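You operate a simulated robot arm through the tools that you are given. There is no shell and no other tool. Be economical: measure what you need, move in short steps, check, and stop when the job is done.

The job below is to be done with a simulated robot arm. You get a single attempt, and the scene is never put back.

JOB
Stack the bulb box that says "95" from the clear end of the green work bench on top of the bulb box labelled "72". Put the weight from the top of the green table on the printed stack. Open the right sideboard door, put the folded blue cloth from the upper shelf of the sideboard on the green board, then shut the door. Fetch the pad from the clear end of the green work bench and set it on the card there. Take the blue clip from the top of the wooden cart and leave it on the tile there. Push the dance drawer shut. Pull the rolls drawer open. The order is free.

Only the result counts: the job must be done as asked and must still hold three seconds after the hand-in. Knocking over, shifting, dropping, spilling or breaking anything else fails it. Flat cloth is picked up by pressing the open fingertips on it (5 to 10 N) and closing them slowly along it; thin cloth reads only 2 to 8 mm in the jaws.

ROBOT AND FRAMES
A 6-joint arm with a two-finger gripper on a trunk, on a base that drives. Base frame: it is fixed to the floor where the robot stands at the start and does not move with it; the origin is under the middle of the robot, x ahead of it, y to its left, z up. Lengths are in m, angles in degrees, forces in N, time in s.
Its first joint turns from -69.0 to 172.0 degrees. Places, roughly: blue clip (5x6x2 cm) [-3, -0.5, 0.8]; bulb box [0.5, -0.25, 1]; card [0.5, 0.25, 1]; dance drawer [-2.7, -3.3, 0.3]; folded blue cloth (8x21x5 cm) [0.8, 6.8, 0.4]; green board (32x21x1 cm) [-2.8, 6.2, 0.7]; pad (13x9x2 cm) [0.7, 0, 0.9]; printed stack (21x15x1 cm) [-1.2, 5.6, 0.7]; right sideboard door [0.6, 6.8, 0.4]; rolls drawer [-4.9, -0.1, 0.8]; tile [-2.75, -0.75, 0.75]; weight [-1, 6, 0.75]. Payload 3 kg.
The tool frame sits at the grasp point (the TCP): z along the fingers, y along the line on which they close. The tips reach 0.03 m beyond it. The gripper opens to 0.096 m. The gripper's body begins 0.053 m behind the TCP.
Orientation is that of the tool frame in the base frame, as a unit quaternion [w, x, y, z]. With the fingers straight down and closing along the base's y, the tool's x points along the base's -x, its y along +y and its z along -z.

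CONTROLS
- The arm moves only by the tool drive_tool. Its argument "series" is a list of rows, each a list of 7 numbers: the turn, a rotation vector about the base's x, y, z in degrees, then the shift along the base's x, y, z in m, then the closure in counts, from 0 (fully open) to 255 (shut). In form: [[rx, ry, rz, dx, dy, dz, fingers], ...]. A call has 1 to 8 rows; each row is the pose to reach, as a shift and turn from the pose commanded when the call began. Rows are played at 5 a second. More than 0.05 m and 8.6 degrees between two rows, or a gripper value outside its range, and nothing of the call is played. Where a pose cannot be reached the arm comes as near as it can. A force on the tool above 40 N (or 10 N above the force at the start of the call, whichever is more), or a blocked arm, ends the call early, and 0.2 s more pass. Each finger travels about 0.153 m/s and halts on what it meets, pressing with about 41 N; the grip force reading is that of the motor and also rises with nothing between the fingers. The clock runs only during rows and for 0.2 s after the last one: add rows that repeat a pose to give the fingers time. The reply holds the time, the measured pose of the TCP, the force on the tool along the base axes, the opening and the grip force, in the units named above and with some noise, with the torque about the TCP (base axes, N m) and any sound that the robot's microphone picked up.
- Cameras (640 x 400 px; columns grow to the right, rows downward): "scene" is now at [0.124, -0.003, 1.3517]; the picture's right is [-0.03, -1.00, -0.00], its down [-0.79, 0.02, -0.62] and it looks along [0.62, -0.02, -0.79] (base axes); focal length 214 px, centre (320, 200). "wrist" rides on the gripper at [0.073, 0.023, -0.083] in the tool frame; the picture's right is [-0.29, 0.96, 0.00], its down [-0.66, -0.20, -0.72] and it looks along [-0.69, -0.21, 0.69] (tool axes); focal length 247 px, centre (320, 200). There is no depth. A picture from a camera that has moved, and an enlarged one, comes with that camera's place and axes in the base frame and with its lens.
- capture(camera): a new picture of that camera. It takes no simulated time.
- slide_trunk(by): slides the trunk up (or, below 0, down) by that many m; the arm and the scene camera ride with it, the base frame stays. It gives what a move gives, with no picture.
- base_move(legs): drives the robot by 1 to 6 legs, each [ahead, left, turn to the left] in m, m and degrees, along the robot's own axes; the way and the turn of a leg run together, so that a leg with both is an arc; at most 1.5 m and 180 degrees a leg. The arm and the cameras ride along, it lands a little off, and it stops where it bumps. It gives what a move gives.
- aim_head(pan, tilt): turns the head with the scene camera to pan (to the left, within 86 degrees either way) and tilt (down, from -29 to 69), counted from straight ahead of the robot. It gives what a move gives.
- enlarge(camera, box): a new picture of the part [left, top, right, bottom] of that camera's present view, enlarged. It takes no simulated time.
- sign_off(): hands the job in; it is judged then, once.

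Work in short steps. Places have to be worked out from the pictures, the camera data and where the tool is seen: move nearer, look again, correct. Check each grasp and each placing, and mend what went wrong. You have 207 turns and 200 pictures in all, those below and enlarged ones among them. Open the gripper and draw the arm clear of the work before you hand the job in, unless the task says otherwise; then end with one line.

The tools are called as name(argument=value, ...) on one line, values as JSON. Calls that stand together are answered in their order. drive_tool: Moves the arm, as the interface text tells. Its arguments: {"type":"object","properties":{"series":{"type":"array"}},"required":["series"]} The other tools are called the same way: slide_trunk (by) slides the trunk up or down; base_move (legs) drives the base; aim_head (pan, tilt) turns the head that bears the scene camera; capture (camera) takes a picture; enlarge (camera, box) takes an enlarged picture of a part of a camera's view; sign_off () hands the job in.

At the start:

```text
clock: 0.0
tcp_pos: [0.0899, -0.2756, 0.4484]
tcp_rot: [0.04, -0.01, 0.999, -0.036]
ft_force: [0.0, -0.1, 1.3]
wrist_torque: [0.02, -0.04, 0.01]
opening: 0.0961
gripper_force: 0.0
trunk travel left (down, up): [-0.725, 0.215]
robot x, y, heading: [0.0002, -0.0002, -0.3]
head pan, tilt: [-1.7, 51.8]
```

scene: 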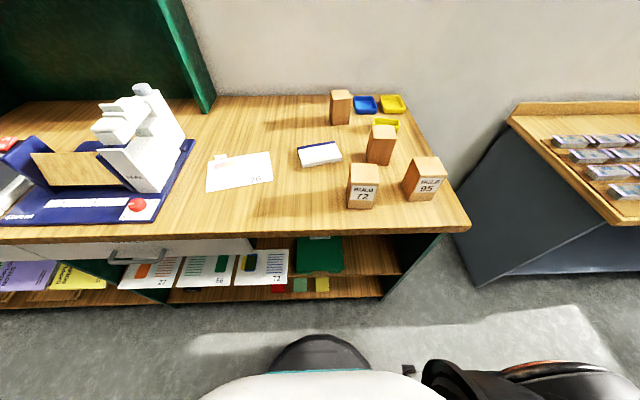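
wrist: 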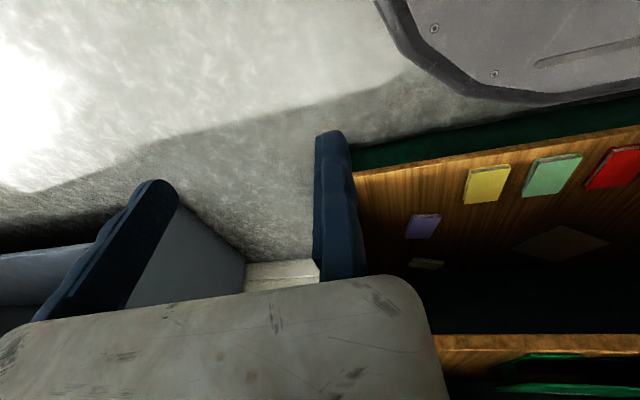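

The tool hangs below the bench top, pointing down, so I first raise the trunk and see what the arm does.

slide_trunk(by=0.21)

enlarge(camera="scene", box=[190, 70, 470, 245])

```text
clock: 2.2
tcp_pos: [0.0911, -0.276, 0.6585]
tcp_rot: [0.04, -0.009, 0.998, -0.037]
ft_force: [-0.2, 0.9, -0.4]
wrist_torque: [-0.01, 0.01, -0.03]
opening: 0.0959
gripper_force: 0.2
trunk travel left (down, up): [-0.935, 0.005]
robot x, y, heading: [0.0011, 0.0009, 0.2]
head pan, tilt: [-1.7, 51.8]
```

```text
2.29 times, centred on (330, 158) of scene
camera zoom: at [0.124, -0.0031, 1.5617], right [-0.03, -1.0, 0.0], down [-0.79, 0.02, -0.62], along [0.62, -0.02, -0.79], focal length 490 px, centre (297, 297)
```

zoom: 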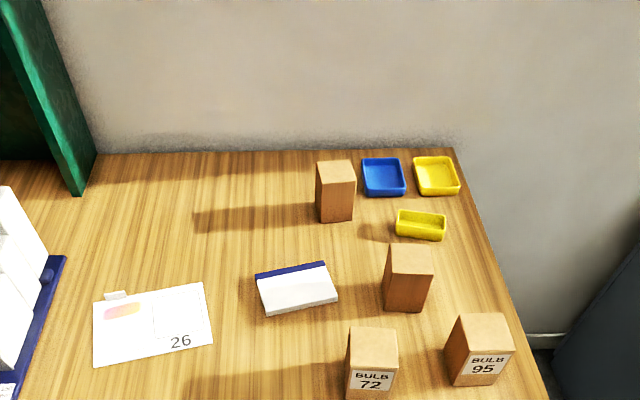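

Comparing the two views puts the bench top at z≈0.905, box 95 near (0.49,-0.28), and box 72 near (0.48,-0.12). Next I lift the arm above table height.

drive_tool(series=[[0, 0, 0, 0, 0, 0.05, 0], [0, 0, 0, 0, 0, 0.1, 0], [0, 0, 0, 0, 0, 0.15, 0], [0, 0, 0, 0, 0, 0.2, 0], [0, 0, 0, 0, 0, 0.25, 0], [0, 0, 0, 0, 0, 0.3, 0], [0, 0, 0, 0, 0, 0.35, 0], [0, 0, 0, 0, 0, 0.4, 0]])

aim_head(pan=0, tilt=69)

capture(camera="scene")

```text
clock: 4.0
tcp_pos: [0.1231, -0.258, 0.9597]
tcp_rot: [0.038, -0.009, 0.999, -0.035]
ft_force: [0.5, -0.2, 0.3]
wrist_torque: [0.04, -0.01, -0.01]
opening: 0.0962
gripper_force: 0.1
out of reach, approached as far as the arm can: row 5, 6, 7, 8
trunk travel left (down, up): [-0.935, 0.005]
robot x, y, heading: [-0.0019, 0.0017, 0.1]
head pan, tilt: [-1.7, 51.8]
```

```text
clock: 4.8
tcp_pos: [0.1232, -0.2559, 0.9614]
tcp_rot: [0.039, -0.009, 0.999, -0.036]
ft_force: [-0.8, 0.0, 0.5]
wrist_torque: [0.03, 0.03, 0.01]
opening: 0.096
gripper_force: 0.0
trunk travel left (down, up): [-0.935, 0.005]
robot x, y, heading: [0.0018, 0.0002, 0.1]
head pan, tilt: [0.0, 68.8]
```

```text
196 pictures are left
camera scene: at [0.1046, -0.0001, 1.5422], right [0.0, -1.0, 0.0], down [-0.93, 0.0, -0.36], along [0.36, 0.0, -0.93], focal length 214 px, centre (320, 200)
```

scene: 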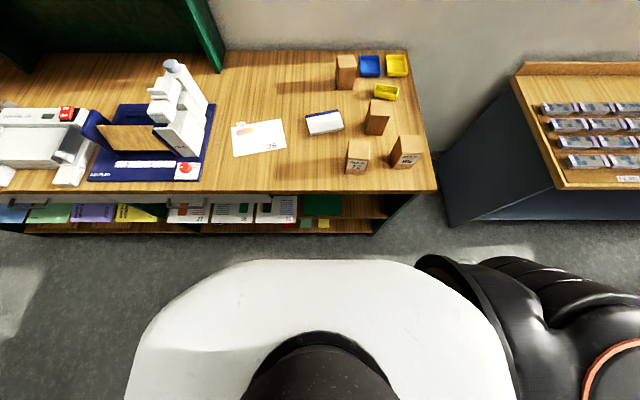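

The tool tops out near z≈0.96 here when pointing down. I swing it forward to learn the workspace; the table edge is at x≈0.40, so there is free space in front of me.

drive_tool(series=[[0, 0, 0, 0.03, 0.03, 0, 0], [0, 0, 0, 0.06, 0.06, 0, 0], [0, 0, 0, 0.09, 0.09, 0, 0], [0, 0, 0, 0.12, 0.12, 0, 0], [0, 0, 0, 0.14, 0.16, 0, 0]])

capture(camera="scene")

capture(camera="wrist")

```text
clock: 5.5
tcp_pos: [0.1862, -0.2747, 0.9683]
tcp_rot: [0.03, -0.126, 0.981, -0.148]
ft_force: [-0.4, -0.5, -0.1]
wrist_torque: [0.05, 0.02, 0.0]
opening: 0.0958
gripper_force: 0.0
out of reach, approached as far as the arm can: row 3
trunk travel left (down, up): [-0.935, 0.005]
robot x, y, heading: [-0.0005, 0.0032, -0.0]
head pan, tilt: [0.0, 68.8]
stopped in row 3: the arm was blocked; the commanded pose is now the measured one
```

```text
195 pictures are left
camera scene: at [0.1069, -0.0046, 1.5414], right [0.0, -1.0, 0.0], down [-0.93, 0.0, -0.36], along [0.36, 0.0, -0.93], focal length 214 px, centre (320, 200)
```

scene: 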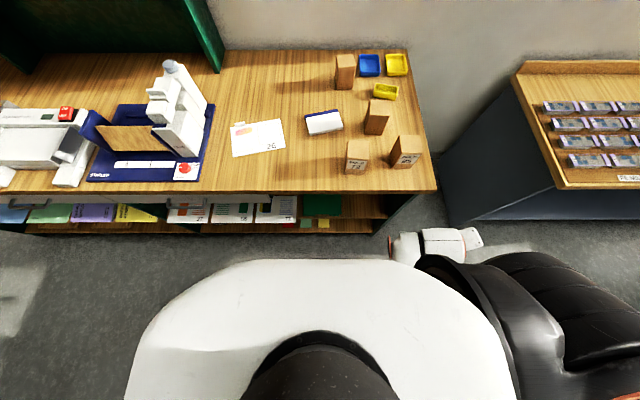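

```text
194 pictures are left
camera wrist: at [0.1031, -0.2481, 1.0416], right [0.06, 0.96, -0.28], down [0.62, 0.18, 0.76], along [0.78, -0.21, -0.58], focal length 247 px, centre (320, 200)
```

wrist: 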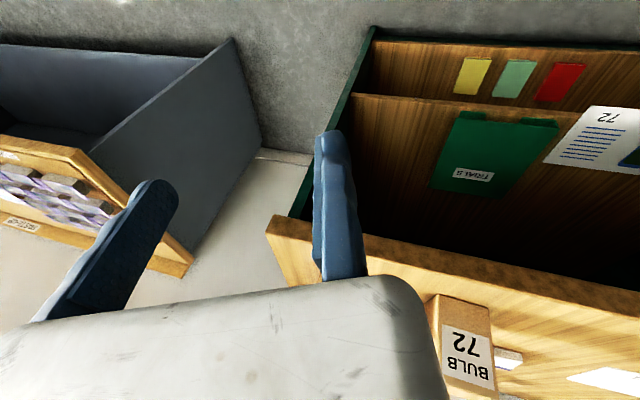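

To understand the arm geometry, I look at it directly by panning the head right.

aim_head(pan=-60, tilt=60)

capture(camera="scene")

```text
clock: 6.8
tcp_pos: [0.1842, -0.2716, 0.9701]
tcp_rot: [0.031, -0.125, 0.98, -0.149]
ft_force: [0.5, 0.0, -0.2]
wrist_torque: [0.02, 0.01, 0.04]
opening: 0.0959
gripper_force: 0.1
trunk travel left (down, up): [-0.935, 0.005]
robot x, y, heading: [-0.0014, -0.0027, 0.0]
head pan, tilt: [-60.0, 60.0]
```

```text
193 pictures are left
camera scene: at [0.0819, -0.0582, 1.5515], right [-0.87, -0.5, 0.0], down [-0.43, 0.75, -0.5], along [0.25, -0.43, -0.87], focal length 214 px, centre (320, 200)
```

scene: 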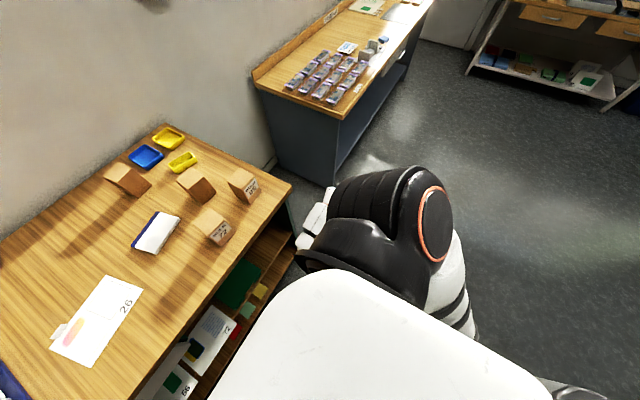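

The arm is a right-shoulder arm that is too cramped to point straight down this high. I tilt the fingers forward, towards horizontal, to see how reach changes.

drive_tool(series=[[0, -8, 0, 0.005, 0.0, 0.01, 0], [0, -16, 0, 0.01, 0.0, 0.02, 0], [0, -24, 0, 0.015, 0.0, 0.03, 0], [0, -32, 0, 0.02, 0.0, 0.04, 0], [0, -40, 0, 0.025, 0.0, 0.05, 0], [0, -48, 0, 0.03, 0.0, 0.06, 0], [0, -56, 0, 0.035, 0.0, 0.07, 0], [0, -64, 0, 0.04, 0, 0.08, 0]])

capture(camera="scene")

```text
clock: 8.4
tcp_pos: [0.2485, -0.2266, 1.0295]
tcp_rot: [0.48, -0.198, 0.838, -0.168]
ft_force: [0.0, -0.2, -0.7]
wrist_torque: [0.01, 0.01, 0.03]
opening: 0.0958
gripper_force: 0.0
out of reach, approached as far as the arm can: row 5, 6, 7, 8
trunk travel left (down, up): [-0.935, 0.005]
robot x, y, heading: [0.0061, -0.0023, -0.0]
head pan, tilt: [-60.0, 60.0]
stopped in row 8: the arm was blocked; the commanded pose is now the measured one
```

```text
192 pictures are left
camera scene: at [0.0822, -0.0583, 1.5511], right [-0.87, -0.5, 0.0], down [-0.43, 0.75, -0.5], along [0.25, -0.43, -0.87], focal length 214 px, centre (320, 200)
```

scene: 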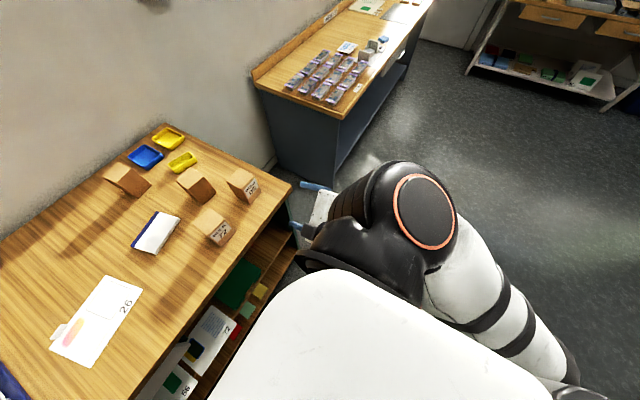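

The arm is strongly folded at the elbow, so the far reach should be larger with the tilt. I push forward and up a bit to test, staying above the box tops.

drive_tool(series=[[0, 0, 0, 0.02, 0, 0.03, 0], [0, 0, 0, 0.04, 0, 0.06, 0], [0, 0, 0, 0.07, 0, 0.08, 0], [0, 0, 0, 0.1, 0, 0.1, 0], [0, 0, 0, 0.13, 0, 0.12, 0]])

capture(camera="scene")

```text
clock: 9.6
tcp_pos: [0.3837, -0.2268, 1.1457]
tcp_rot: [0.48, -0.196, 0.838, -0.169]
ft_force: [-0.6, 0.8, 0.4]
wrist_torque: [0.0, 0.04, 0.0]
opening: 0.0962
gripper_force: 0.1
out of reach, approached as far as the arm can: row 1, 2, 3
trunk travel left (down, up): [-0.935, 0.005]
robot x, y, heading: [-0.0035, -0.0015, -0.2]
head pan, tilt: [-60.0, 60.0]
```

```text
191 pictures are left
camera scene: at [0.0833, -0.0556, 1.5515], right [-0.87, -0.5, 0.0], down [-0.43, 0.75, -0.5], along [0.25, -0.43, -0.87], focal length 214 px, centre (320, 200)
```

scene: 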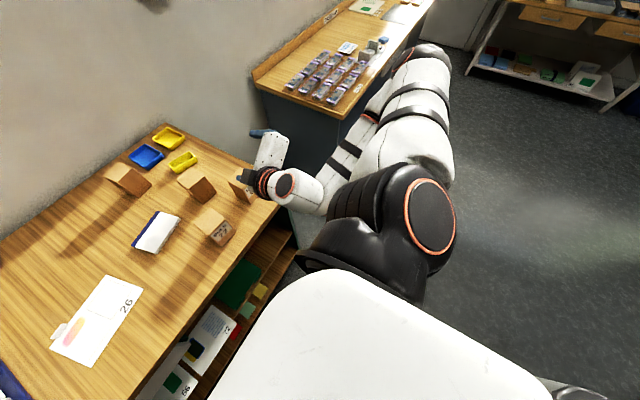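

The elbow unfolded and the arm now reaches well. I turn the fingers straight down here to test tool-down reach over the bench.

drive_tool(series=[[2.56, 7.27, -2.97, 0, 0, 0.0, 0], [5.1, 14.55, -5.95, 0, 0, 0.0, 0], [7.7, 21.8, -8.9, 0, 0, 0, 0], [10.25, 29.1, -11.9, 0, 0, 0, 0], [12.8, 36.4, -14.9, 0, 0, 0, 0], [15.4, 43.6, -17.85, 0, 0, 0, 0], [17.9, 50.9, -20.8, 0, 0, 0, 0], [20.5, 58.2, -23.8, 0, 0, 0, 0]])

capture(camera="scene")

```text
clock: 11.4
tcp_pos: [0.3503, -0.2552, 1.1405]
tcp_rot: [0.002, -0.001, 1.0, 0.001]
ft_force: [-0.5, 0.3, 0.2]
wrist_torque: [-0.01, -0.01, 0.02]
opening: 0.0958
gripper_force: 0.0
out of reach, approached as far as the arm can: row 1, 2, 3, 4, 5, 7, 8
trunk travel left (down, up): [-0.935, 0.005]
robot x, y, heading: [-0.0014, -0.0005, 0.2]
head pan, tilt: [-60.0, 60.0]
```

```text
190 pictures are left
camera scene: at [0.0822, -0.0606, 1.5514], right [-0.87, -0.5, 0.0], down [-0.43, 0.75, -0.5], along [0.25, -0.43, -0.87], focal length 214 px, centre (320, 200)
```

scene: 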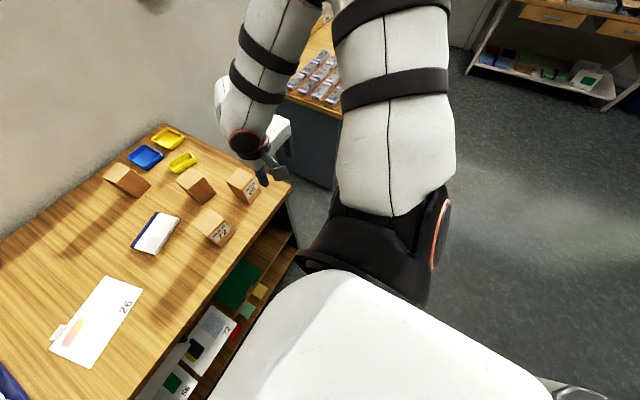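

Tool-down works with the elbow up, at ≈0.35 m from the shoulder. I drive forward 0.15 m (the fingertips clear the box tops by ~0.1 m) and look down the front.

base_move(legs=[[0.15, 0, 0]])

aim_head(pan=-20, tilt=65)

capture(camera="scene")

capture(camera="wrist")

```text
clock: 12.8
tcp_pos: [0.4992, -0.2534, 1.1418]
tcp_rot: [0.002, -0.001, 1.0, 0.0]
ft_force: [-0.3, -0.7, -0.3]
wrist_torque: [-0.01, 0.0, -0.06]
opening: 0.0959
gripper_force: 0.0
trunk travel left (down, up): [-0.935, 0.005]
robot x, y, heading: [0.1523, 0.0016, 0.0]
head pan, tilt: [-60.0, 60.0]
```

```text
clock: 13.9
tcp_pos: [0.4995, -0.2532, 1.1404]
tcp_rot: [0.001, -0.001, 1.0, 0.001]
ft_force: [-0.2, -0.1, -1.3]
wrist_torque: [0.01, -0.01, 0.01]
opening: 0.096
gripper_force: 0.1
trunk travel left (down, up): [-0.935, 0.005]
robot x, y, heading: [0.1514, -0.0012, 0.1]
head pan, tilt: [-20.0, 65.0]
```

```text
189 pictures are left
camera scene: at [0.2558, -0.0211, 1.546], right [-0.34, -0.94, 0.0], down [-0.85, 0.31, -0.42], along [0.4, -0.14, -0.91], focal length 214 px, centre (320, 200)
```

scene: 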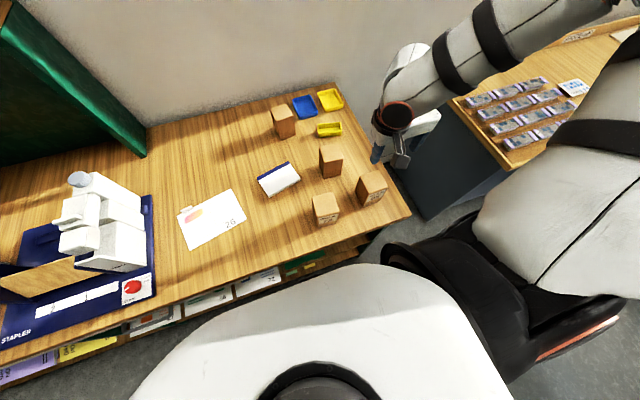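

```text
188 pictures are left
camera wrist: at [0.4273, -0.2309, 1.2256], right [0.29, 0.96, 0.0], down [0.66, -0.2, 0.72], along [0.69, -0.21, -0.69], focal length 247 px, centre (320, 200)
```

wrist: 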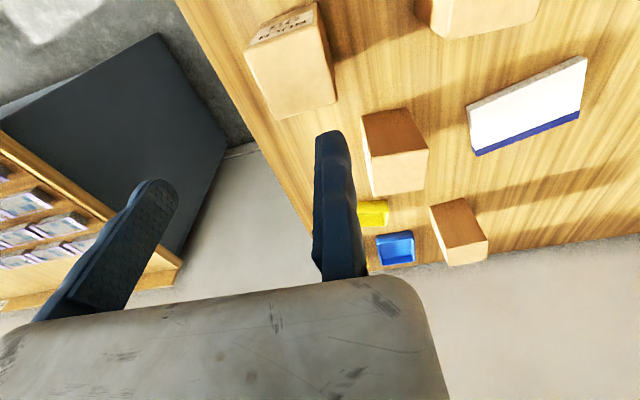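

The wrist view puts box 95's top centre at ≈(0.498,-0.278). I shift sideways and descend partway to check alignment.

drive_tool(series=[[0, 0, 0, -0.002, -0.025, 0, 0], [0, 0, 0, -0.004, -0.025, -0.04, 0], [0, 0, 0, -0.004, -0.025, -0.08, 0], [0, 0, 0, -0.004, -0.025, -0.09, 0]])

capture(camera="wrist")

enlarge(camera="scene", box=[280, 70, 480, 250])

```text
clock: 14.9
tcp_pos: [0.4958, -0.2806, 1.053]
tcp_rot: [0.002, -0.001, 1.0, 0.004]
ft_force: [-0.1, -0.5, -0.6]
wrist_torque: [0.0, -0.03, -0.01]
opening: 0.096
gripper_force: 0.0
trunk travel left (down, up): [-0.935, 0.005]
robot x, y, heading: [0.1493, 0.0036, 0.4]
head pan, tilt: [-20.0, 65.0]
```

```text
187 pictures are left
camera wrist: at [0.4237, -0.2584, 1.1377], right [0.29, 0.96, 0.01], down [0.66, -0.2, 0.73], along [0.69, -0.21, -0.69], focal length 247 px, centre (320, 200)
```

wrist: 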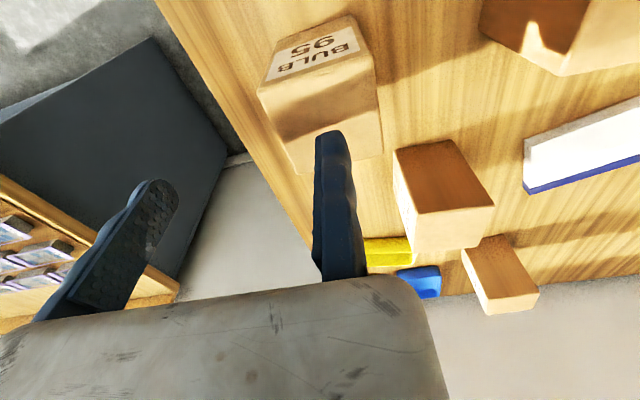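

```text
2.22 times, centred on (380, 160) of scene
camera zoom: at [0.2554, -0.0231, 1.546], right [-0.34, -0.94, 0.0], down [-0.85, 0.31, -0.42], along [0.4, -0.14, -0.91], focal length 477 px, centre (187, 289)
```

zoom: 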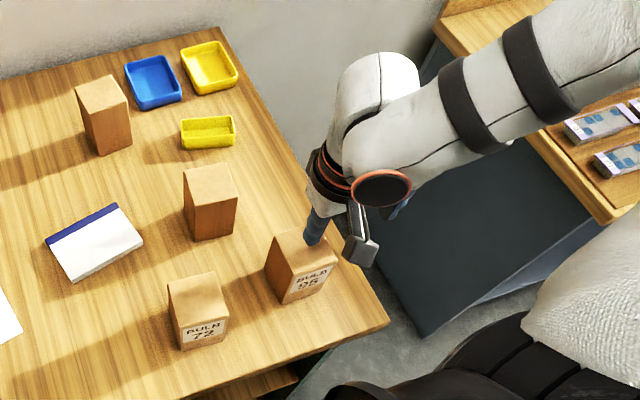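

The fingers do not appear where the reported TCP implies, since the near finger looks to be over the box. I zoom in to understand the finger geometry.

enlarge(camera="scene", box=[350, 110, 430, 190])

enlarge(camera="wrist", box=[0, 0, 640, 400])

```text
5.00 times, centred on (390, 150) of scene
camera zoom: at [0.2554, -0.0231, 1.546], right [-0.34, -0.94, 0.0], down [-0.85, 0.31, -0.42], along [0.4, -0.14, -0.91], focal length 1072 px, centre (-30, 450)
```

zoom: 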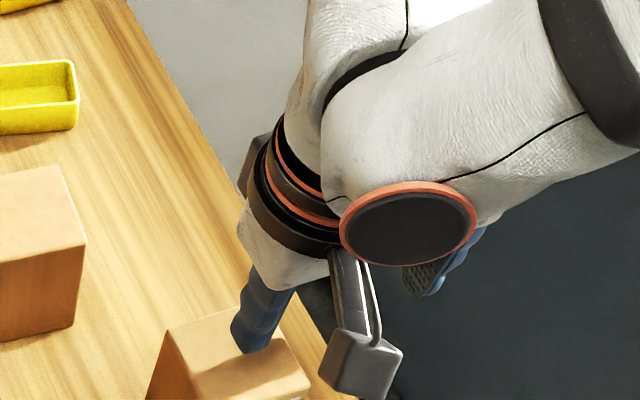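

```text
1.00 times, centred on (320, 200) of wrist (not enlarged: the box is as wide or as high as the picture)
camera zoom: at [0.4237, -0.2584, 1.1377], right [0.29, 0.96, 0.01], down [0.66, -0.2, 0.73], along [0.69, -0.21, -0.69], focal length 247 px, centre (320, 200)
```

zoom: 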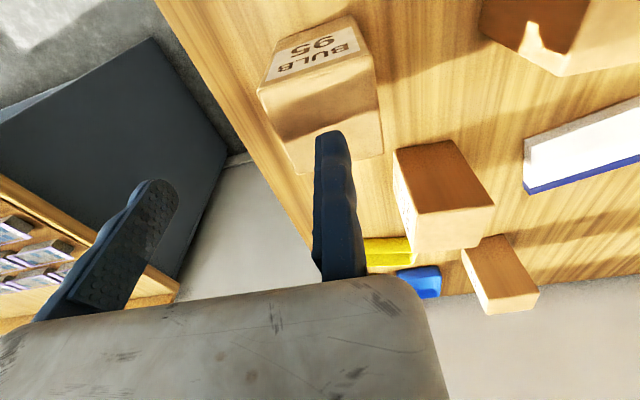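

Both cameras agree that the real finger midpoint sits about 0.05 m to the −y side of the reported TCP, with x and z agreeing. I move +0.05 in y and recheck.

drive_tool(series=[[0, 0, 0, 0, 0.02, 0.01, 0], [0, 0, 0, 0, 0.05, 0.01, 0], [0, 0, 0, 0, 0.05, 0.0, 0]])

capture(camera="wrist")

enlarge(camera="scene", box=[350, 110, 430, 210])

```text
clock: 15.7
tcp_pos: [0.4957, -0.2305, 1.0531]
tcp_rot: [0.002, -0.001, 1.0, 0.002]
ft_force: [0.3, -0.3, -0.8]
wrist_torque: [0.05, -0.01, -0.02]
opening: 0.0962
gripper_force: 0.0
trunk travel left (down, up): [-0.935, 0.005]
robot x, y, heading: [0.1533, 0.0011, 0.3]
head pan, tilt: [-20.0, 65.0]
```

```text
183 pictures are left
camera wrist: at [0.4237, -0.2081, 1.1385], right [0.29, 0.96, 0.0], down [0.66, -0.2, 0.72], along [0.69, -0.21, -0.69], focal length 247 px, centre (320, 200)
```

wrist: 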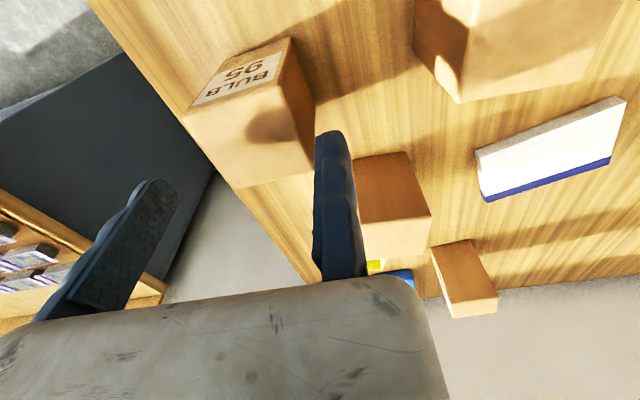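

```text
4.00 times, centred on (390, 160) of scene
camera zoom: at [0.2566, -0.0228, 1.5459], right [-0.34, -0.94, 0.0], down [-0.85, 0.31, -0.42], along [0.4, -0.14, -0.91], focal length 858 px, centre (40, 360)
```

zoom: 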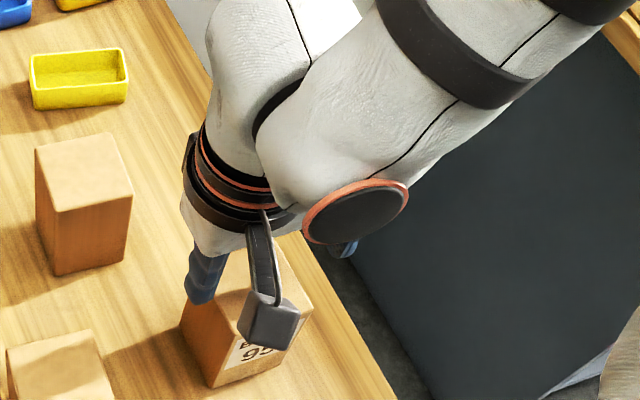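

Box edges in y are −0.241 and −0.306, and the fingers' inner faces are at about −0.232 and −0.328. I nudge +0.005 and descend to grasp height, then close.

drive_tool(series=[[0, 0, 0, 0, 0.006, 0, 0], [0, 0, 0, 0, 0.006, -0.03, 0], [0, 0, 0, 0, 0.006, -0.06, 0], [0, 0, 0, 0, 0.006, -0.086, 0], [0, 0, 0, 0, 0.006, -0.086, 0]])

drive_tool(series=[[0, 0, 0, 0, 0, 0, 60], [0, 0, 0, 0, 0, 0, 120], [0, 0, 0, 0, 0, 0, 180], [0, 0, 0, 0, 0, 0, 255], [0, 0, 0, 0, 0, 0, 255]])

capture(camera="wrist")

```text
clock: 16.9
tcp_pos: [0.4907, -0.229, 0.9746]
tcp_rot: [0.002, -0.001, 1.0, 0.002]
ft_force: [0.5, 0.6, -0.6]
wrist_torque: [-0.02, 0.01, 0.01]
opening: 0.0959
gripper_force: 0.1
out of reach, approached as far as the arm can: row 3, 4, 5
trunk travel left (down, up): [-0.935, 0.005]
robot x, y, heading: [0.1517, -0.0001, -0.2]
head pan, tilt: [-20.0, 65.0]
```

```text
clock: 18.1
tcp_pos: [0.4927, -0.2289, 0.9748]
tcp_rot: [0.002, 0.0, 1.0, 0.002]
ft_force: [-0.8, -0.9, -0.1]
wrist_torque: [0.03, 0.01, -0.01]
opening: 0.0639
gripper_force: 41.0
trunk travel left (down, up): [-0.935, 0.005]
robot x, y, heading: [0.1556, 0.0017, 0.2]
head pan, tilt: [-20.0, 65.0]
```

```text
181 pictures are left
camera wrist: at [0.4189, -0.2067, 1.0601], right [0.29, 0.96, 0.01], down [0.66, -0.2, 0.73], along [0.69, -0.21, -0.69], focal length 247 px, centre (320, 200)
```

wrist: 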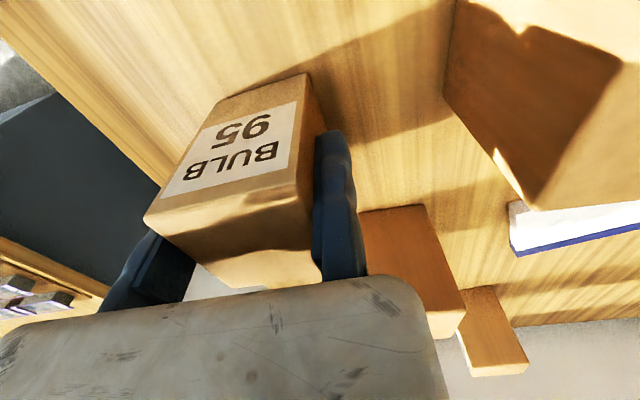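

The box is held (opening 0.064 m). I lift it straight up 0.125 m.

drive_tool(series=[[0, 0, 0, 0, 0, 0.03, 255], [0, 0, 0, 0, 0, 0.07, 255], [0, 0, 0, 0, 0, 0.1, 255], [0, 0, 0, 0, 0, 0.135, 255]])

aim_head(pan=-10, tilt=60)

enlarge(camera="scene", box=[240, 90, 440, 260])

capture(camera="wrist")

```text
clock: 19.1
tcp_pos: [0.4894, -0.2319, 1.1095]
tcp_rot: [0.004, -0.001, 1.0, 0.001]
ft_force: [-0.9, 0.7, -1.1]
wrist_torque: [0.01, 0.01, -0.03]
opening: 0.0639
gripper_force: 40.9
trunk travel left (down, up): [-0.935, 0.005]
robot x, y, heading: [0.151, 0.001, 0.1]
head pan, tilt: [-20.0, 65.0]
```

```text
clock: 19.8
tcp_pos: [0.4905, -0.2323, 1.1082]
tcp_rot: [0.003, 0.0, 1.0, 0.001]
ft_force: [0.4, -1.1, -0.4]
wrist_torque: [0.04, 0.01, -0.01]
opening: 0.0637
gripper_force: 40.8
trunk travel left (down, up): [-0.935, 0.005]
robot x, y, heading: [0.1495, -0.0013, 0.1]
head pan, tilt: [-10.0, 60.0]
```

```text
2.35 times, centred on (340, 175) of scene
camera zoom: at [0.2649, -0.0118, 1.5515], right [-0.17, -0.98, 0.0], down [-0.85, 0.15, -0.5], along [0.49, -0.09, -0.87], focal length 505 px, centre (273, 259)
```

zoom: 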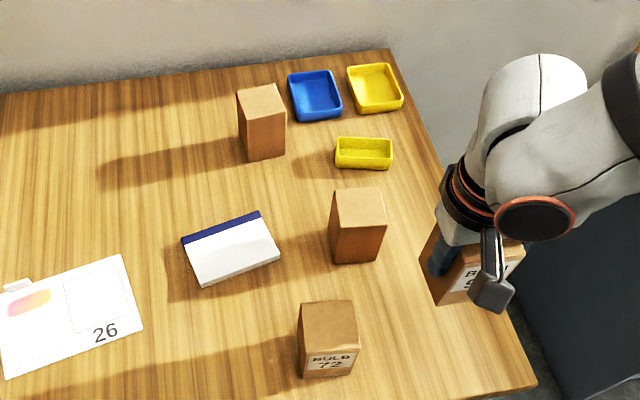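

```text
179 pictures are left
camera wrist: at [0.4177, -0.2095, 1.1923], right [0.29, 0.96, 0.0], down [0.66, -0.2, 0.73], along [0.7, -0.21, -0.69], focal length 247 px, centre (320, 200)
```

wrist: 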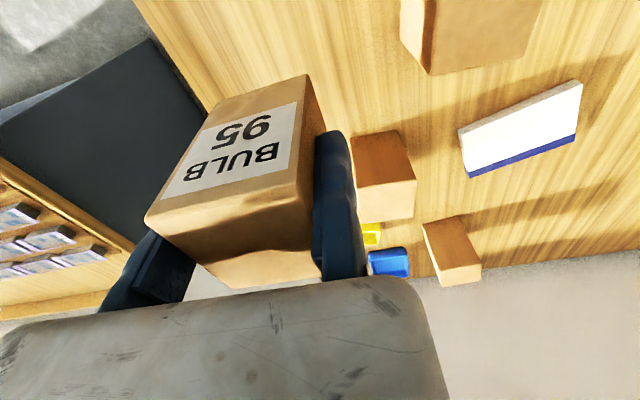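

Box 72's top centre measures ≈(0.4755,-0.116), with yaw around −4°. I carry 95 above it.

drive_tool(series=[[0, 0, 0, 0, 0.04, 0.01, 255], [0, 0, 0, -0.005, 0.08, 0.01, 255], [0, 0, 0, -0.01, 0.12, 0.01, 255], [0, 0, -2, -0.0165, 0.15, 0.01, 255], [0, 0, -4, -0.0165, 0.163, 0.01, 255], [0, 0, -4, -0.0165, 0.163, 0.0, 255]])

capture(camera="wrist")

enlarge(camera="scene", box=[270, 120, 430, 260])

```text
clock: 21.2
tcp_pos: [0.4658, -0.1986, 1.0686]
tcp_rot: [0.003, 0.034, 0.999, 0.002]
ft_force: [-0.2, 0.4, -0.5]
wrist_torque: [0.01, 0.03, -0.02]
opening: 0.0639
gripper_force: 41.2
out of reach, approached as far as the arm can: row 1, 2, 3, 4, 5, 6
trunk travel left (down, up): [-0.935, 0.005]
robot x, y, heading: [0.1459, 0.0017, 0.0]
head pan, tilt: [-10.0, 60.0]
```

```text
178 pictures are left
camera wrist: at [0.3949, -0.1704, 1.1531], right [0.36, 0.93, 0.01], down [0.64, -0.25, 0.73], along [0.68, -0.26, -0.69], focal length 247 px, centre (320, 200)
```

wrist: 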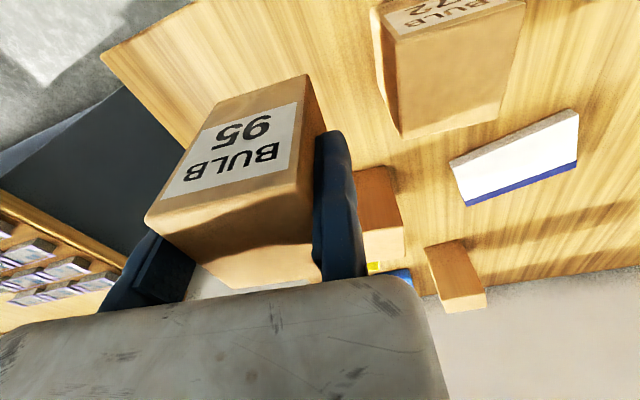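

```text
2.86 times, centred on (350, 190) of scene
camera zoom: at [0.2653, -0.0119, 1.5515], right [-0.17, -0.99, 0.0], down [-0.85, 0.15, -0.5], along [0.49, -0.09, -0.87], focal length 613 px, centre (234, 229)
```

zoom: 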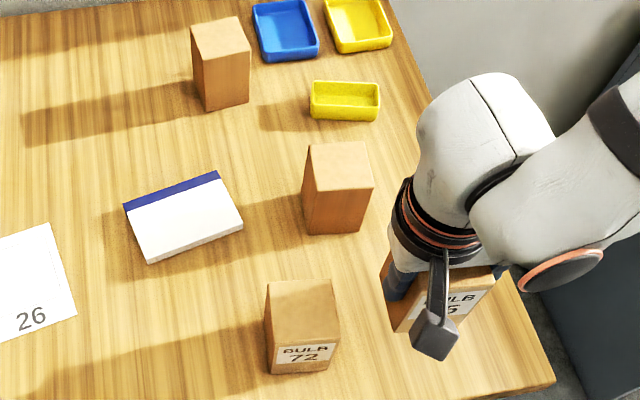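

The arm can't reach that far left at this height, so I retrace to the previous pose; the base will do the strafing.

drive_tool(series=[[0, 0, 0, 0.005, -0.04, 0.01, 255], [0, 0, 0, 0.01, -0.08, 0.01, 255], [0, 0, 0, 0.0165, -0.12, 0.01, 255], [0, 0, 0, 0.0165, -0.163, 0.01, 255]])

```text
clock: 22.2
tcp_pos: [0.4869, -0.3208, 1.0761]
tcp_rot: [0.001, 0.033, 0.999, 0.002]
ft_force: [0.5, -0.5, -1.1]
wrist_torque: [0.06, 0.04, -0.03]
opening: 0.0639
gripper_force: 41.1
out of reach, approached as far as the arm can: row 3, 4
trunk travel left (down, up): [-0.935, 0.005]
robot x, y, heading: [0.1517, 0.0008, 0.1]
head pan, tilt: [-10.0, 60.0]
```

The reference reset to the measured pose, so I correct: back to y≈-0.235 and up to z≈1.12.

drive_tool(series=[[0, 0, 0, 0.0, 0.03, 0.02, 255], [0, 0, 0, 0.0, 0.06, 0.035, 255], [0, 0, 0, 0.0, 0.08, 0.05, 255]])

```text
clock: 23.0
tcp_pos: [0.4847, -0.2378, 1.1284]
tcp_rot: [0.002, 0.036, 0.999, 0.002]
ft_force: [0.2, 0.8, -0.8]
wrist_torque: [0.0, 0.0, -0.01]
opening: 0.0639
gripper_force: 41.3
trunk travel left (down, up): [-0.935, 0.005]
robot x, y, heading: [0.1511, 0.0018, 0.2]
head pan, tilt: [-10.0, 60.0]
```

I strafe the base left 0.17 m to bring box 95 above box 72 (bottom ≈1.06 vs top ≈1.0).

base_move(legs=[[-0.008, 0.171, 0]])

capture(camera="wrist")

enlarge(camera="scene", box=[290, 120, 450, 260])

```text
clock: 24.4
tcp_pos: [0.4766, -0.0712, 1.1269]
tcp_rot: [0.002, 0.033, 0.999, 0.003]
ft_force: [0.3, 0.3, -0.8]
wrist_torque: [0.04, 0.0, -0.01]
opening: 0.0639
gripper_force: 41.2
trunk travel left (down, up): [-0.935, 0.005]
robot x, y, heading: [0.1428, 0.1728, 0.4]
head pan, tilt: [-10.0, 60.0]
```

```text
176 pictures are left
camera wrist: at [0.4066, -0.0432, 1.2127], right [0.36, 0.93, 0.01], down [0.64, -0.25, 0.72], along [0.68, -0.25, -0.69], focal length 247 px, centre (320, 200)
```

wrist: 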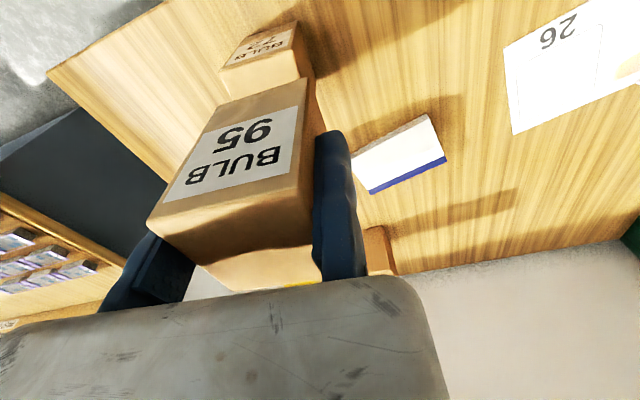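

```text
2.86 times, centred on (370, 190) of scene
camera zoom: at [0.2571, 0.1559, 1.5514], right [-0.17, -0.99, 0.0], down [-0.85, 0.15, -0.5], along [0.49, -0.08, -0.87], focal length 613 px, centre (177, 229)
```

zoom: 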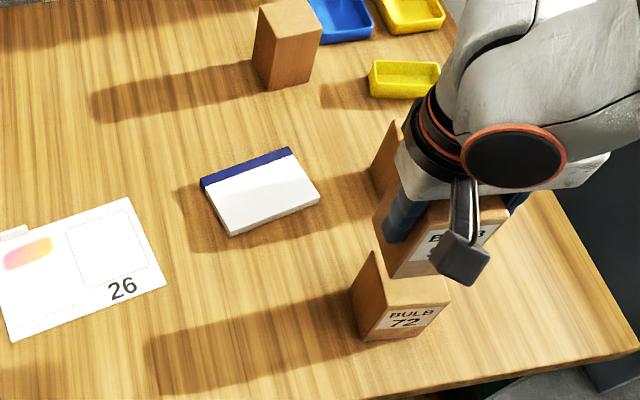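

The two estimates of 95's offset differ by ~1 cm, so I zoom in closer on the stack.

enlarge(camera="scene", box=[370, 170, 430, 250])

enlarge(camera="wrist", box=[140, 0, 380, 150])

```text
5.00 times, centred on (400, 210) of scene
camera zoom: at [0.2571, 0.1559, 1.5514], right [-0.17, -0.99, 0.0], down [-0.85, 0.15, -0.5], along [0.49, -0.08, -0.87], focal length 1072 px, centre (-80, 150)
```

zoom: 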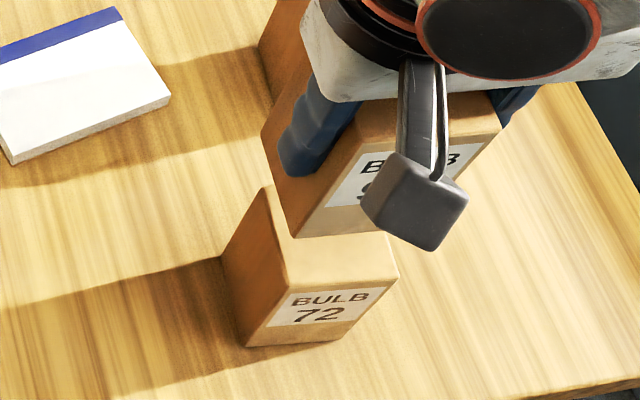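

```text
2.67 times, centred on (260, 75) of wrist
camera zoom: at [0.4066, -0.0432, 1.2127], right [0.36, 0.93, 0.01], down [0.64, -0.25, 0.72], along [0.68, -0.25, -0.69], focal length 659 px, centre (480, 533)
```

zoom: 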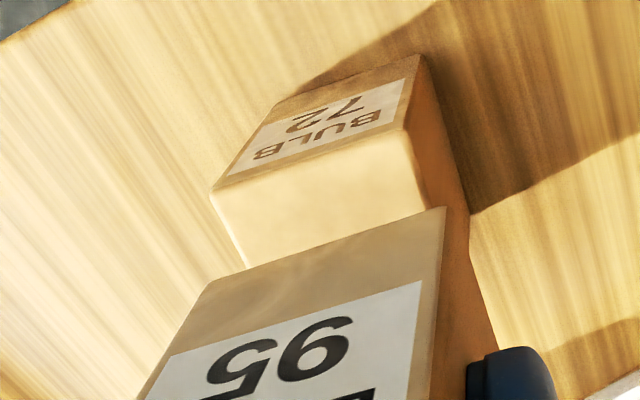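

Both views say 95 is ~7 mm forward and ~10 mm left of 72. I correct and lower to just above contact.

drive_tool(series=[[0, 0, 0, -0.007, -0.01, 0, 255], [0, 0, 0, -0.007, -0.01, -0.025, 255], [0, 0, 0, -0.007, -0.01, -0.045, 255]])

enlarge(camera="scene", box=[370, 170, 430, 250])

enlarge(camera="wrist", box=[140, 0, 380, 150])

```text
clock: 25.2
tcp_pos: [0.4704, -0.0745, 1.0846]
tcp_rot: [0.002, 0.035, 0.999, 0.0]
ft_force: [1.3, -0.2, -0.9]
wrist_torque: [0.01, -0.01, 0.04]
opening: 0.0641
gripper_force: 40.6
trunk travel left (down, up): [-0.935, 0.005]
robot x, y, heading: [0.1429, 0.1706, 0.2]
head pan, tilt: [-10.0, 60.0]
```

```text
5.00 times, centred on (400, 210) of scene
camera zoom: at [0.2584, 0.1619, 1.5514], right [-0.17, -0.99, 0.0], down [-0.85, 0.15, -0.5], along [0.49, -0.09, -0.87], focal length 1072 px, centre (-80, 150)
```

zoom: 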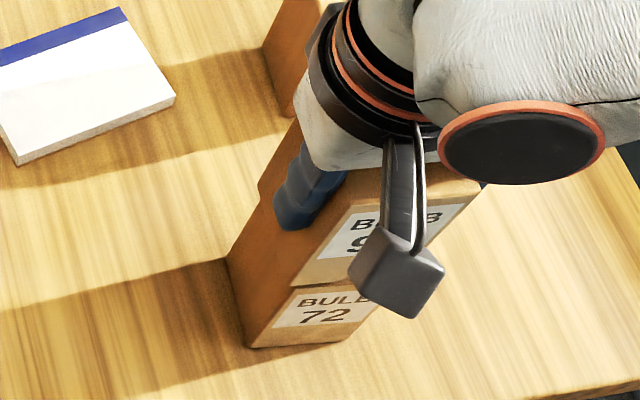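

```text
2.67 times, centred on (260, 75) of wrist
camera zoom: at [0.3991, -0.0465, 1.1689], right [0.36, 0.93, 0.0], down [0.64, -0.25, 0.72], along [0.68, -0.26, -0.69], focal length 659 px, centre (480, 533)
```

zoom: 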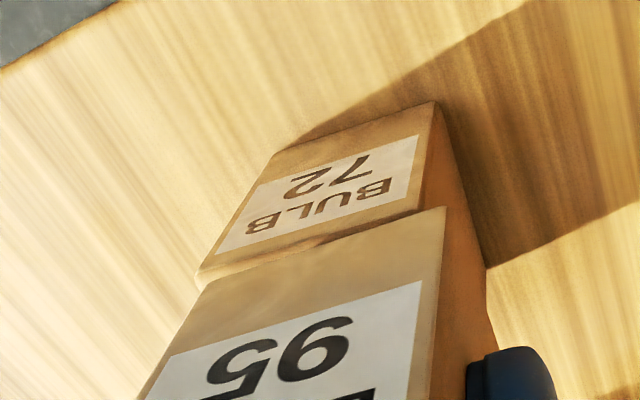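

Well aligned (≈4 mm left). I nudge −4 mm in y and lower gently until contact.

drive_tool(series=[[0, 0, 0, 0, -0.004, 0, 255], [0, 0, 0, 0, -0.004, -0.004, 255], [0, 0, 0, 0, -0.004, -0.008, 255], [0, 0, 0, 0, -0.004, -0.01, 255]])

enlarge(camera="wrist", box=[140, 0, 380, 150])

```text
clock: 26.2
tcp_pos: [0.4704, -0.0808, 1.0741]
tcp_rot: [0.002, 0.034, 0.999, 0.0]
ft_force: [-0.4, -1.4, 5.2]
wrist_torque: [-0.29, 0.09, 0.05]
opening: 0.0641
gripper_force: 40.9
trunk travel left (down, up): [-0.935, 0.005]
robot x, y, heading: [0.1407, 0.1677, 0.2]
head pan, tilt: [-10.0, 60.0]
```

```text
2.67 times, centred on (260, 75) of wrist
camera zoom: at [0.3985, -0.053, 1.1588], right [0.36, 0.93, 0.0], down [0.64, -0.25, 0.73], along [0.68, -0.26, -0.69], focal length 659 px, centre (480, 533)
```

zoom: 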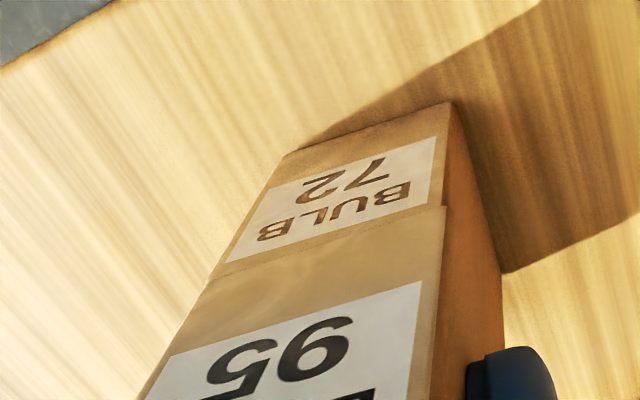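

Contact (5 N) and the edges line up. I open and rise straight up.

drive_tool(series=[[0, 0, 0, 0, 0, 0, 180], [0, 0, 0, 0, 0, 0, 100], [0, 0, 0, 0, 0, 0, 0], [0, 0, 0, 0, 0, 0.0, 0], [0, 0, 0, 0, 0, 0.03, 0], [0, 0, 0, 0, 0, 0.06, 0], [0, 0, 0, 0, 0, 0.1, 0]])

capture(camera="scene")

```text
clock: 27.9
tcp_pos: [0.4678, -0.0801, 1.1759]
tcp_rot: [0.003, 0.033, 0.999, 0.0]
ft_force: [0.7, 0.1, -0.2]
wrist_torque: [0.01, -0.02, 0.01]
opening: 0.0959
gripper_force: 0.0
trunk travel left (down, up): [-0.935, 0.005]
robot x, y, heading: [0.142, 0.1725, 0.2]
head pan, tilt: [-10.0, 60.0]
```

```text
169 pictures are left
camera scene: at [0.2553, 0.1614, 1.5516], right [-0.17, -0.99, 0.0], down [-0.85, 0.15, -0.5], along [0.49, -0.09, -0.87], focal length 214 px, centre (320, 200)
```

scene: 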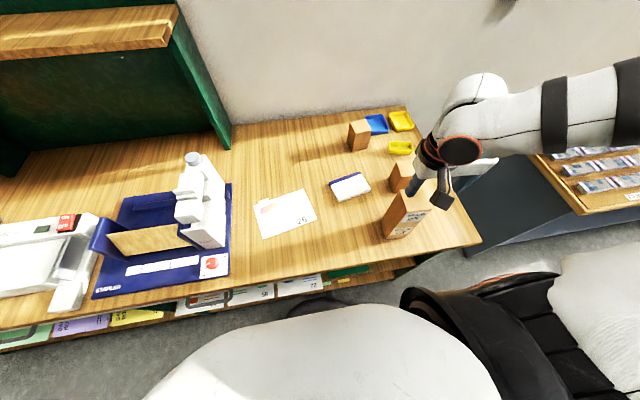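

The stack stands. Next the pad at ≈(0.645,-0.02) and the card at ≈(0.59,0.22); I test how far forward the arm reaches with a forward tilt.

drive_tool(series=[[0, -6, 0, 0.03, 0, 0.0, 0], [0, -12, 0, 0.06, 0, 0.0, 0], [0, -18, 0, 0.09, 0, 0.0, 0], [0, -24, 0, 0.12, 0, 0, 0], [0, -30, 0, 0.15, 0, 0, 0], [0, -36, 0, 0.18, 0, 0, 0]])

capture(camera="scene")

```text
clock: 29.2
tcp_pos: [0.6527, -0.0846, 1.1731]
tcp_rot: [0.31, 0.032, 0.95, 0.012]
ft_force: [-0.3, -0.2, -0.6]
wrist_torque: [0.02, 0.0, 0.0]
opening: 0.096
gripper_force: 0.1
trunk travel left (down, up): [-0.935, 0.005]
robot x, y, heading: [0.1424, 0.1699, 0.2]
head pan, tilt: [-10.0, 60.0]
```

```text
168 pictures are left
camera scene: at [0.2584, 0.1591, 1.5514], right [-0.17, -0.99, 0.0], down [-0.85, 0.15, -0.5], along [0.49, -0.09, -0.87], focal length 214 px, centre (320, 200)
```

scene: 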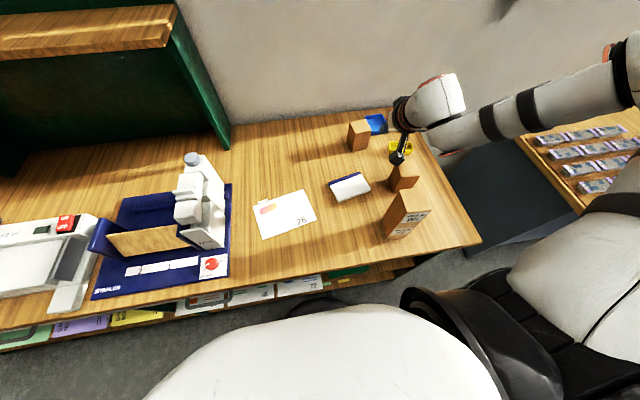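

The tilt gives plenty of reach (x=0.65). The pad's centre is ≈(0.649,-0.013), yaw ≈15°, short side ≈0.085; the card's centre is ≈(0.593,0.216), yaw ≈11°. I untilt while moving towards the pad at safe height.

drive_tool(series=[[0, 6, 0, 0.005, 0.015, 0.005, 0], [0, 12, 0, 0.01, 0.03, 0.01, 0], [0, 18, 0, 0.015, 0.045, 0.01, 0], [0, 24, 0, 0.02, 0.055, 0.01, 0], [0, 30, 0, 0.03, 0.07, 0.01, 0], [0, 36, 0, 0.035, 0.08, 0.01, 0]])

drive_tool(series=[[0, 0, -8.5, 0, 0, 0, 0], [0, 0, -17, 0, 0, 0, 0], [0, 0, -25.5, 0, 0, 0, 0], [0, 0, -34, 0, 0, 0, 0], [0, 0, -42, 0, 0, 0, 0], [0, 0, -50, 0, 0, 0, 0], [0, 0, -58, 0, 0, 0, 0], [0, 0, -66, 0, 0, 0, 0]])

capture(camera="scene")

capture(camera="wrist")

```text
clock: 30.6
tcp_pos: [0.5419, -0.1429, 1.1881]
tcp_rot: [0.002, 0.034, 0.999, 0.003]
ft_force: [-1.1, 0.5, 0.2]
wrist_torque: [0.0, -0.04, -0.04]
opening: 0.0961
gripper_force: 0.0
out of reach, approached as far as the arm can: row 1, 2, 3, 4, 5, 6
trunk travel left (down, up): [-0.935, 0.005]
robot x, y, heading: [0.1463, 0.1745, -0.1]
head pan, tilt: [-10.0, 60.0]
```

```text
clock: 32.5
tcp_pos: [0.5375, -0.1354, 1.1828]
tcp_rot: [0.002, 0.573, 0.82, 0.0]
ft_force: [0.3, -0.2, 0.8]
wrist_torque: [-0.02, -0.02, 0.01]
opening: 0.0962
gripper_force: 0.0
trunk travel left (down, up): [-0.935, 0.005]
robot x, y, heading: [0.1427, 0.171, 0.1]
head pan, tilt: [-10.0, 60.0]
```

```text
167 pictures are left
camera scene: at [0.2568, 0.1598, 1.5515], right [-0.17, -0.99, 0.0], down [-0.85, 0.15, -0.5], along [0.49, -0.09, -0.87], focal length 214 px, centre (320, 200)
```

scene: 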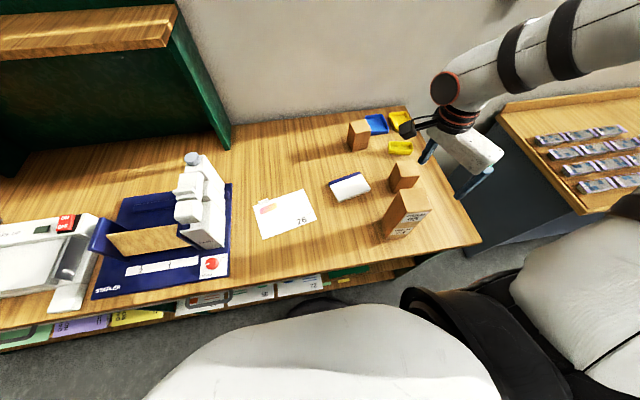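

```text
166 pictures are left
camera wrist: at [0.5345, -0.0595, 1.2672], right [1.0, 0.05, 0.0], down [0.03, -0.69, 0.72], along [0.04, -0.72, -0.69], focal length 247 px, centre (320, 200)
```

wrist: 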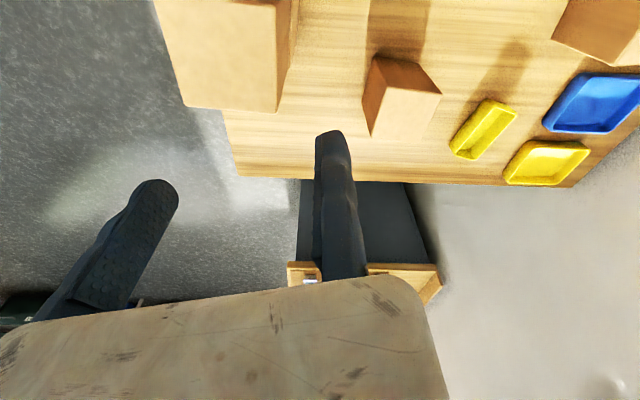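

To understand this arm's limits I look at the whole arm to the right.

aim_head(pan=-60, tilt=30)

capture(camera="scene")

```text
clock: 33.6
tcp_pos: [0.538, -0.1368, 1.1834]
tcp_rot: [0.002, 0.573, 0.82, 0.0]
ft_force: [-0.7, 0.4, -0.1]
wrist_torque: [0.01, -0.03, 0.0]
opening: 0.0959
gripper_force: 0.2
trunk travel left (down, up): [-0.935, 0.005]
robot x, y, heading: [0.1404, 0.1728, 0.4]
head pan, tilt: [-60.0, 30.0]
```

```text
165 pictures are left
camera scene: at [0.2366, 0.093, 1.5935], right [-0.86, -0.5, 0.0], down [-0.25, 0.43, -0.87], along [0.44, -0.75, -0.5], focal length 214 px, centre (320, 200)
```

scene: 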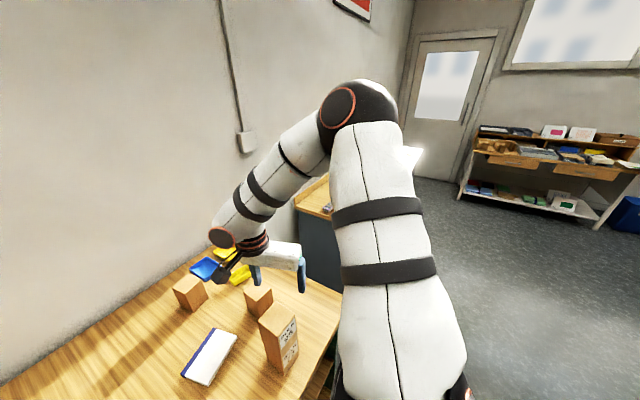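

The comfortable tool-down spot is ≈0.5 m out at about −38° azimuth. Rotating the robot left 38° would aim that reach straight over the bench. I back off slightly and rotate.

base_move(legs=[[-0.06, 0, 0], [0, 0, 38]])

aim_head(pan=-40, tilt=62)

capture(camera="scene")

```text
clock: 36.4
tcp_pos: [0.584, 0.1772, 1.1828]
tcp_rot: [0.001, 0.269, 0.963, 0.0]
ft_force: [0.5, 0.6, 0.2]
wrist_torque: [-0.01, -0.03, 0.06]
opening: 0.0961
gripper_force: 0.0
trunk travel left (down, up): [-0.935, 0.005]
robot x, y, heading: [0.0815, 0.1724, 38.9]
head pan, tilt: [-60.0, 30.0]
```

```text
clock: 37.4
tcp_pos: [0.5843, 0.1782, 1.182]
tcp_rot: [0.002, 0.268, 0.963, 0.0]
ft_force: [0.0, -0.4, -0.4]
wrist_torque: [-0.01, 0.04, 0.02]
opening: 0.096
gripper_force: 0.0
trunk travel left (down, up): [-0.935, 0.005]
robot x, y, heading: [0.0838, 0.1719, 38.8]
head pan, tilt: [-40.0, 62.0]
```

```text
164 pictures are left
camera scene: at [0.1844, 0.2006, 1.5493], right [-0.02, -1.0, 0.0], down [-0.88, 0.02, -0.47], along [0.47, -0.01, -0.88], focal length 214 px, centre (320, 200)
```

scene: 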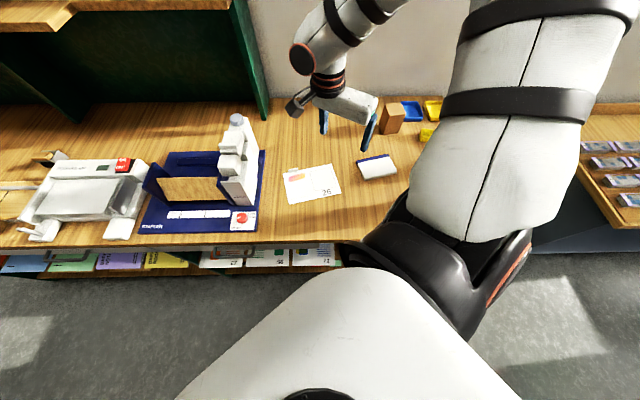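

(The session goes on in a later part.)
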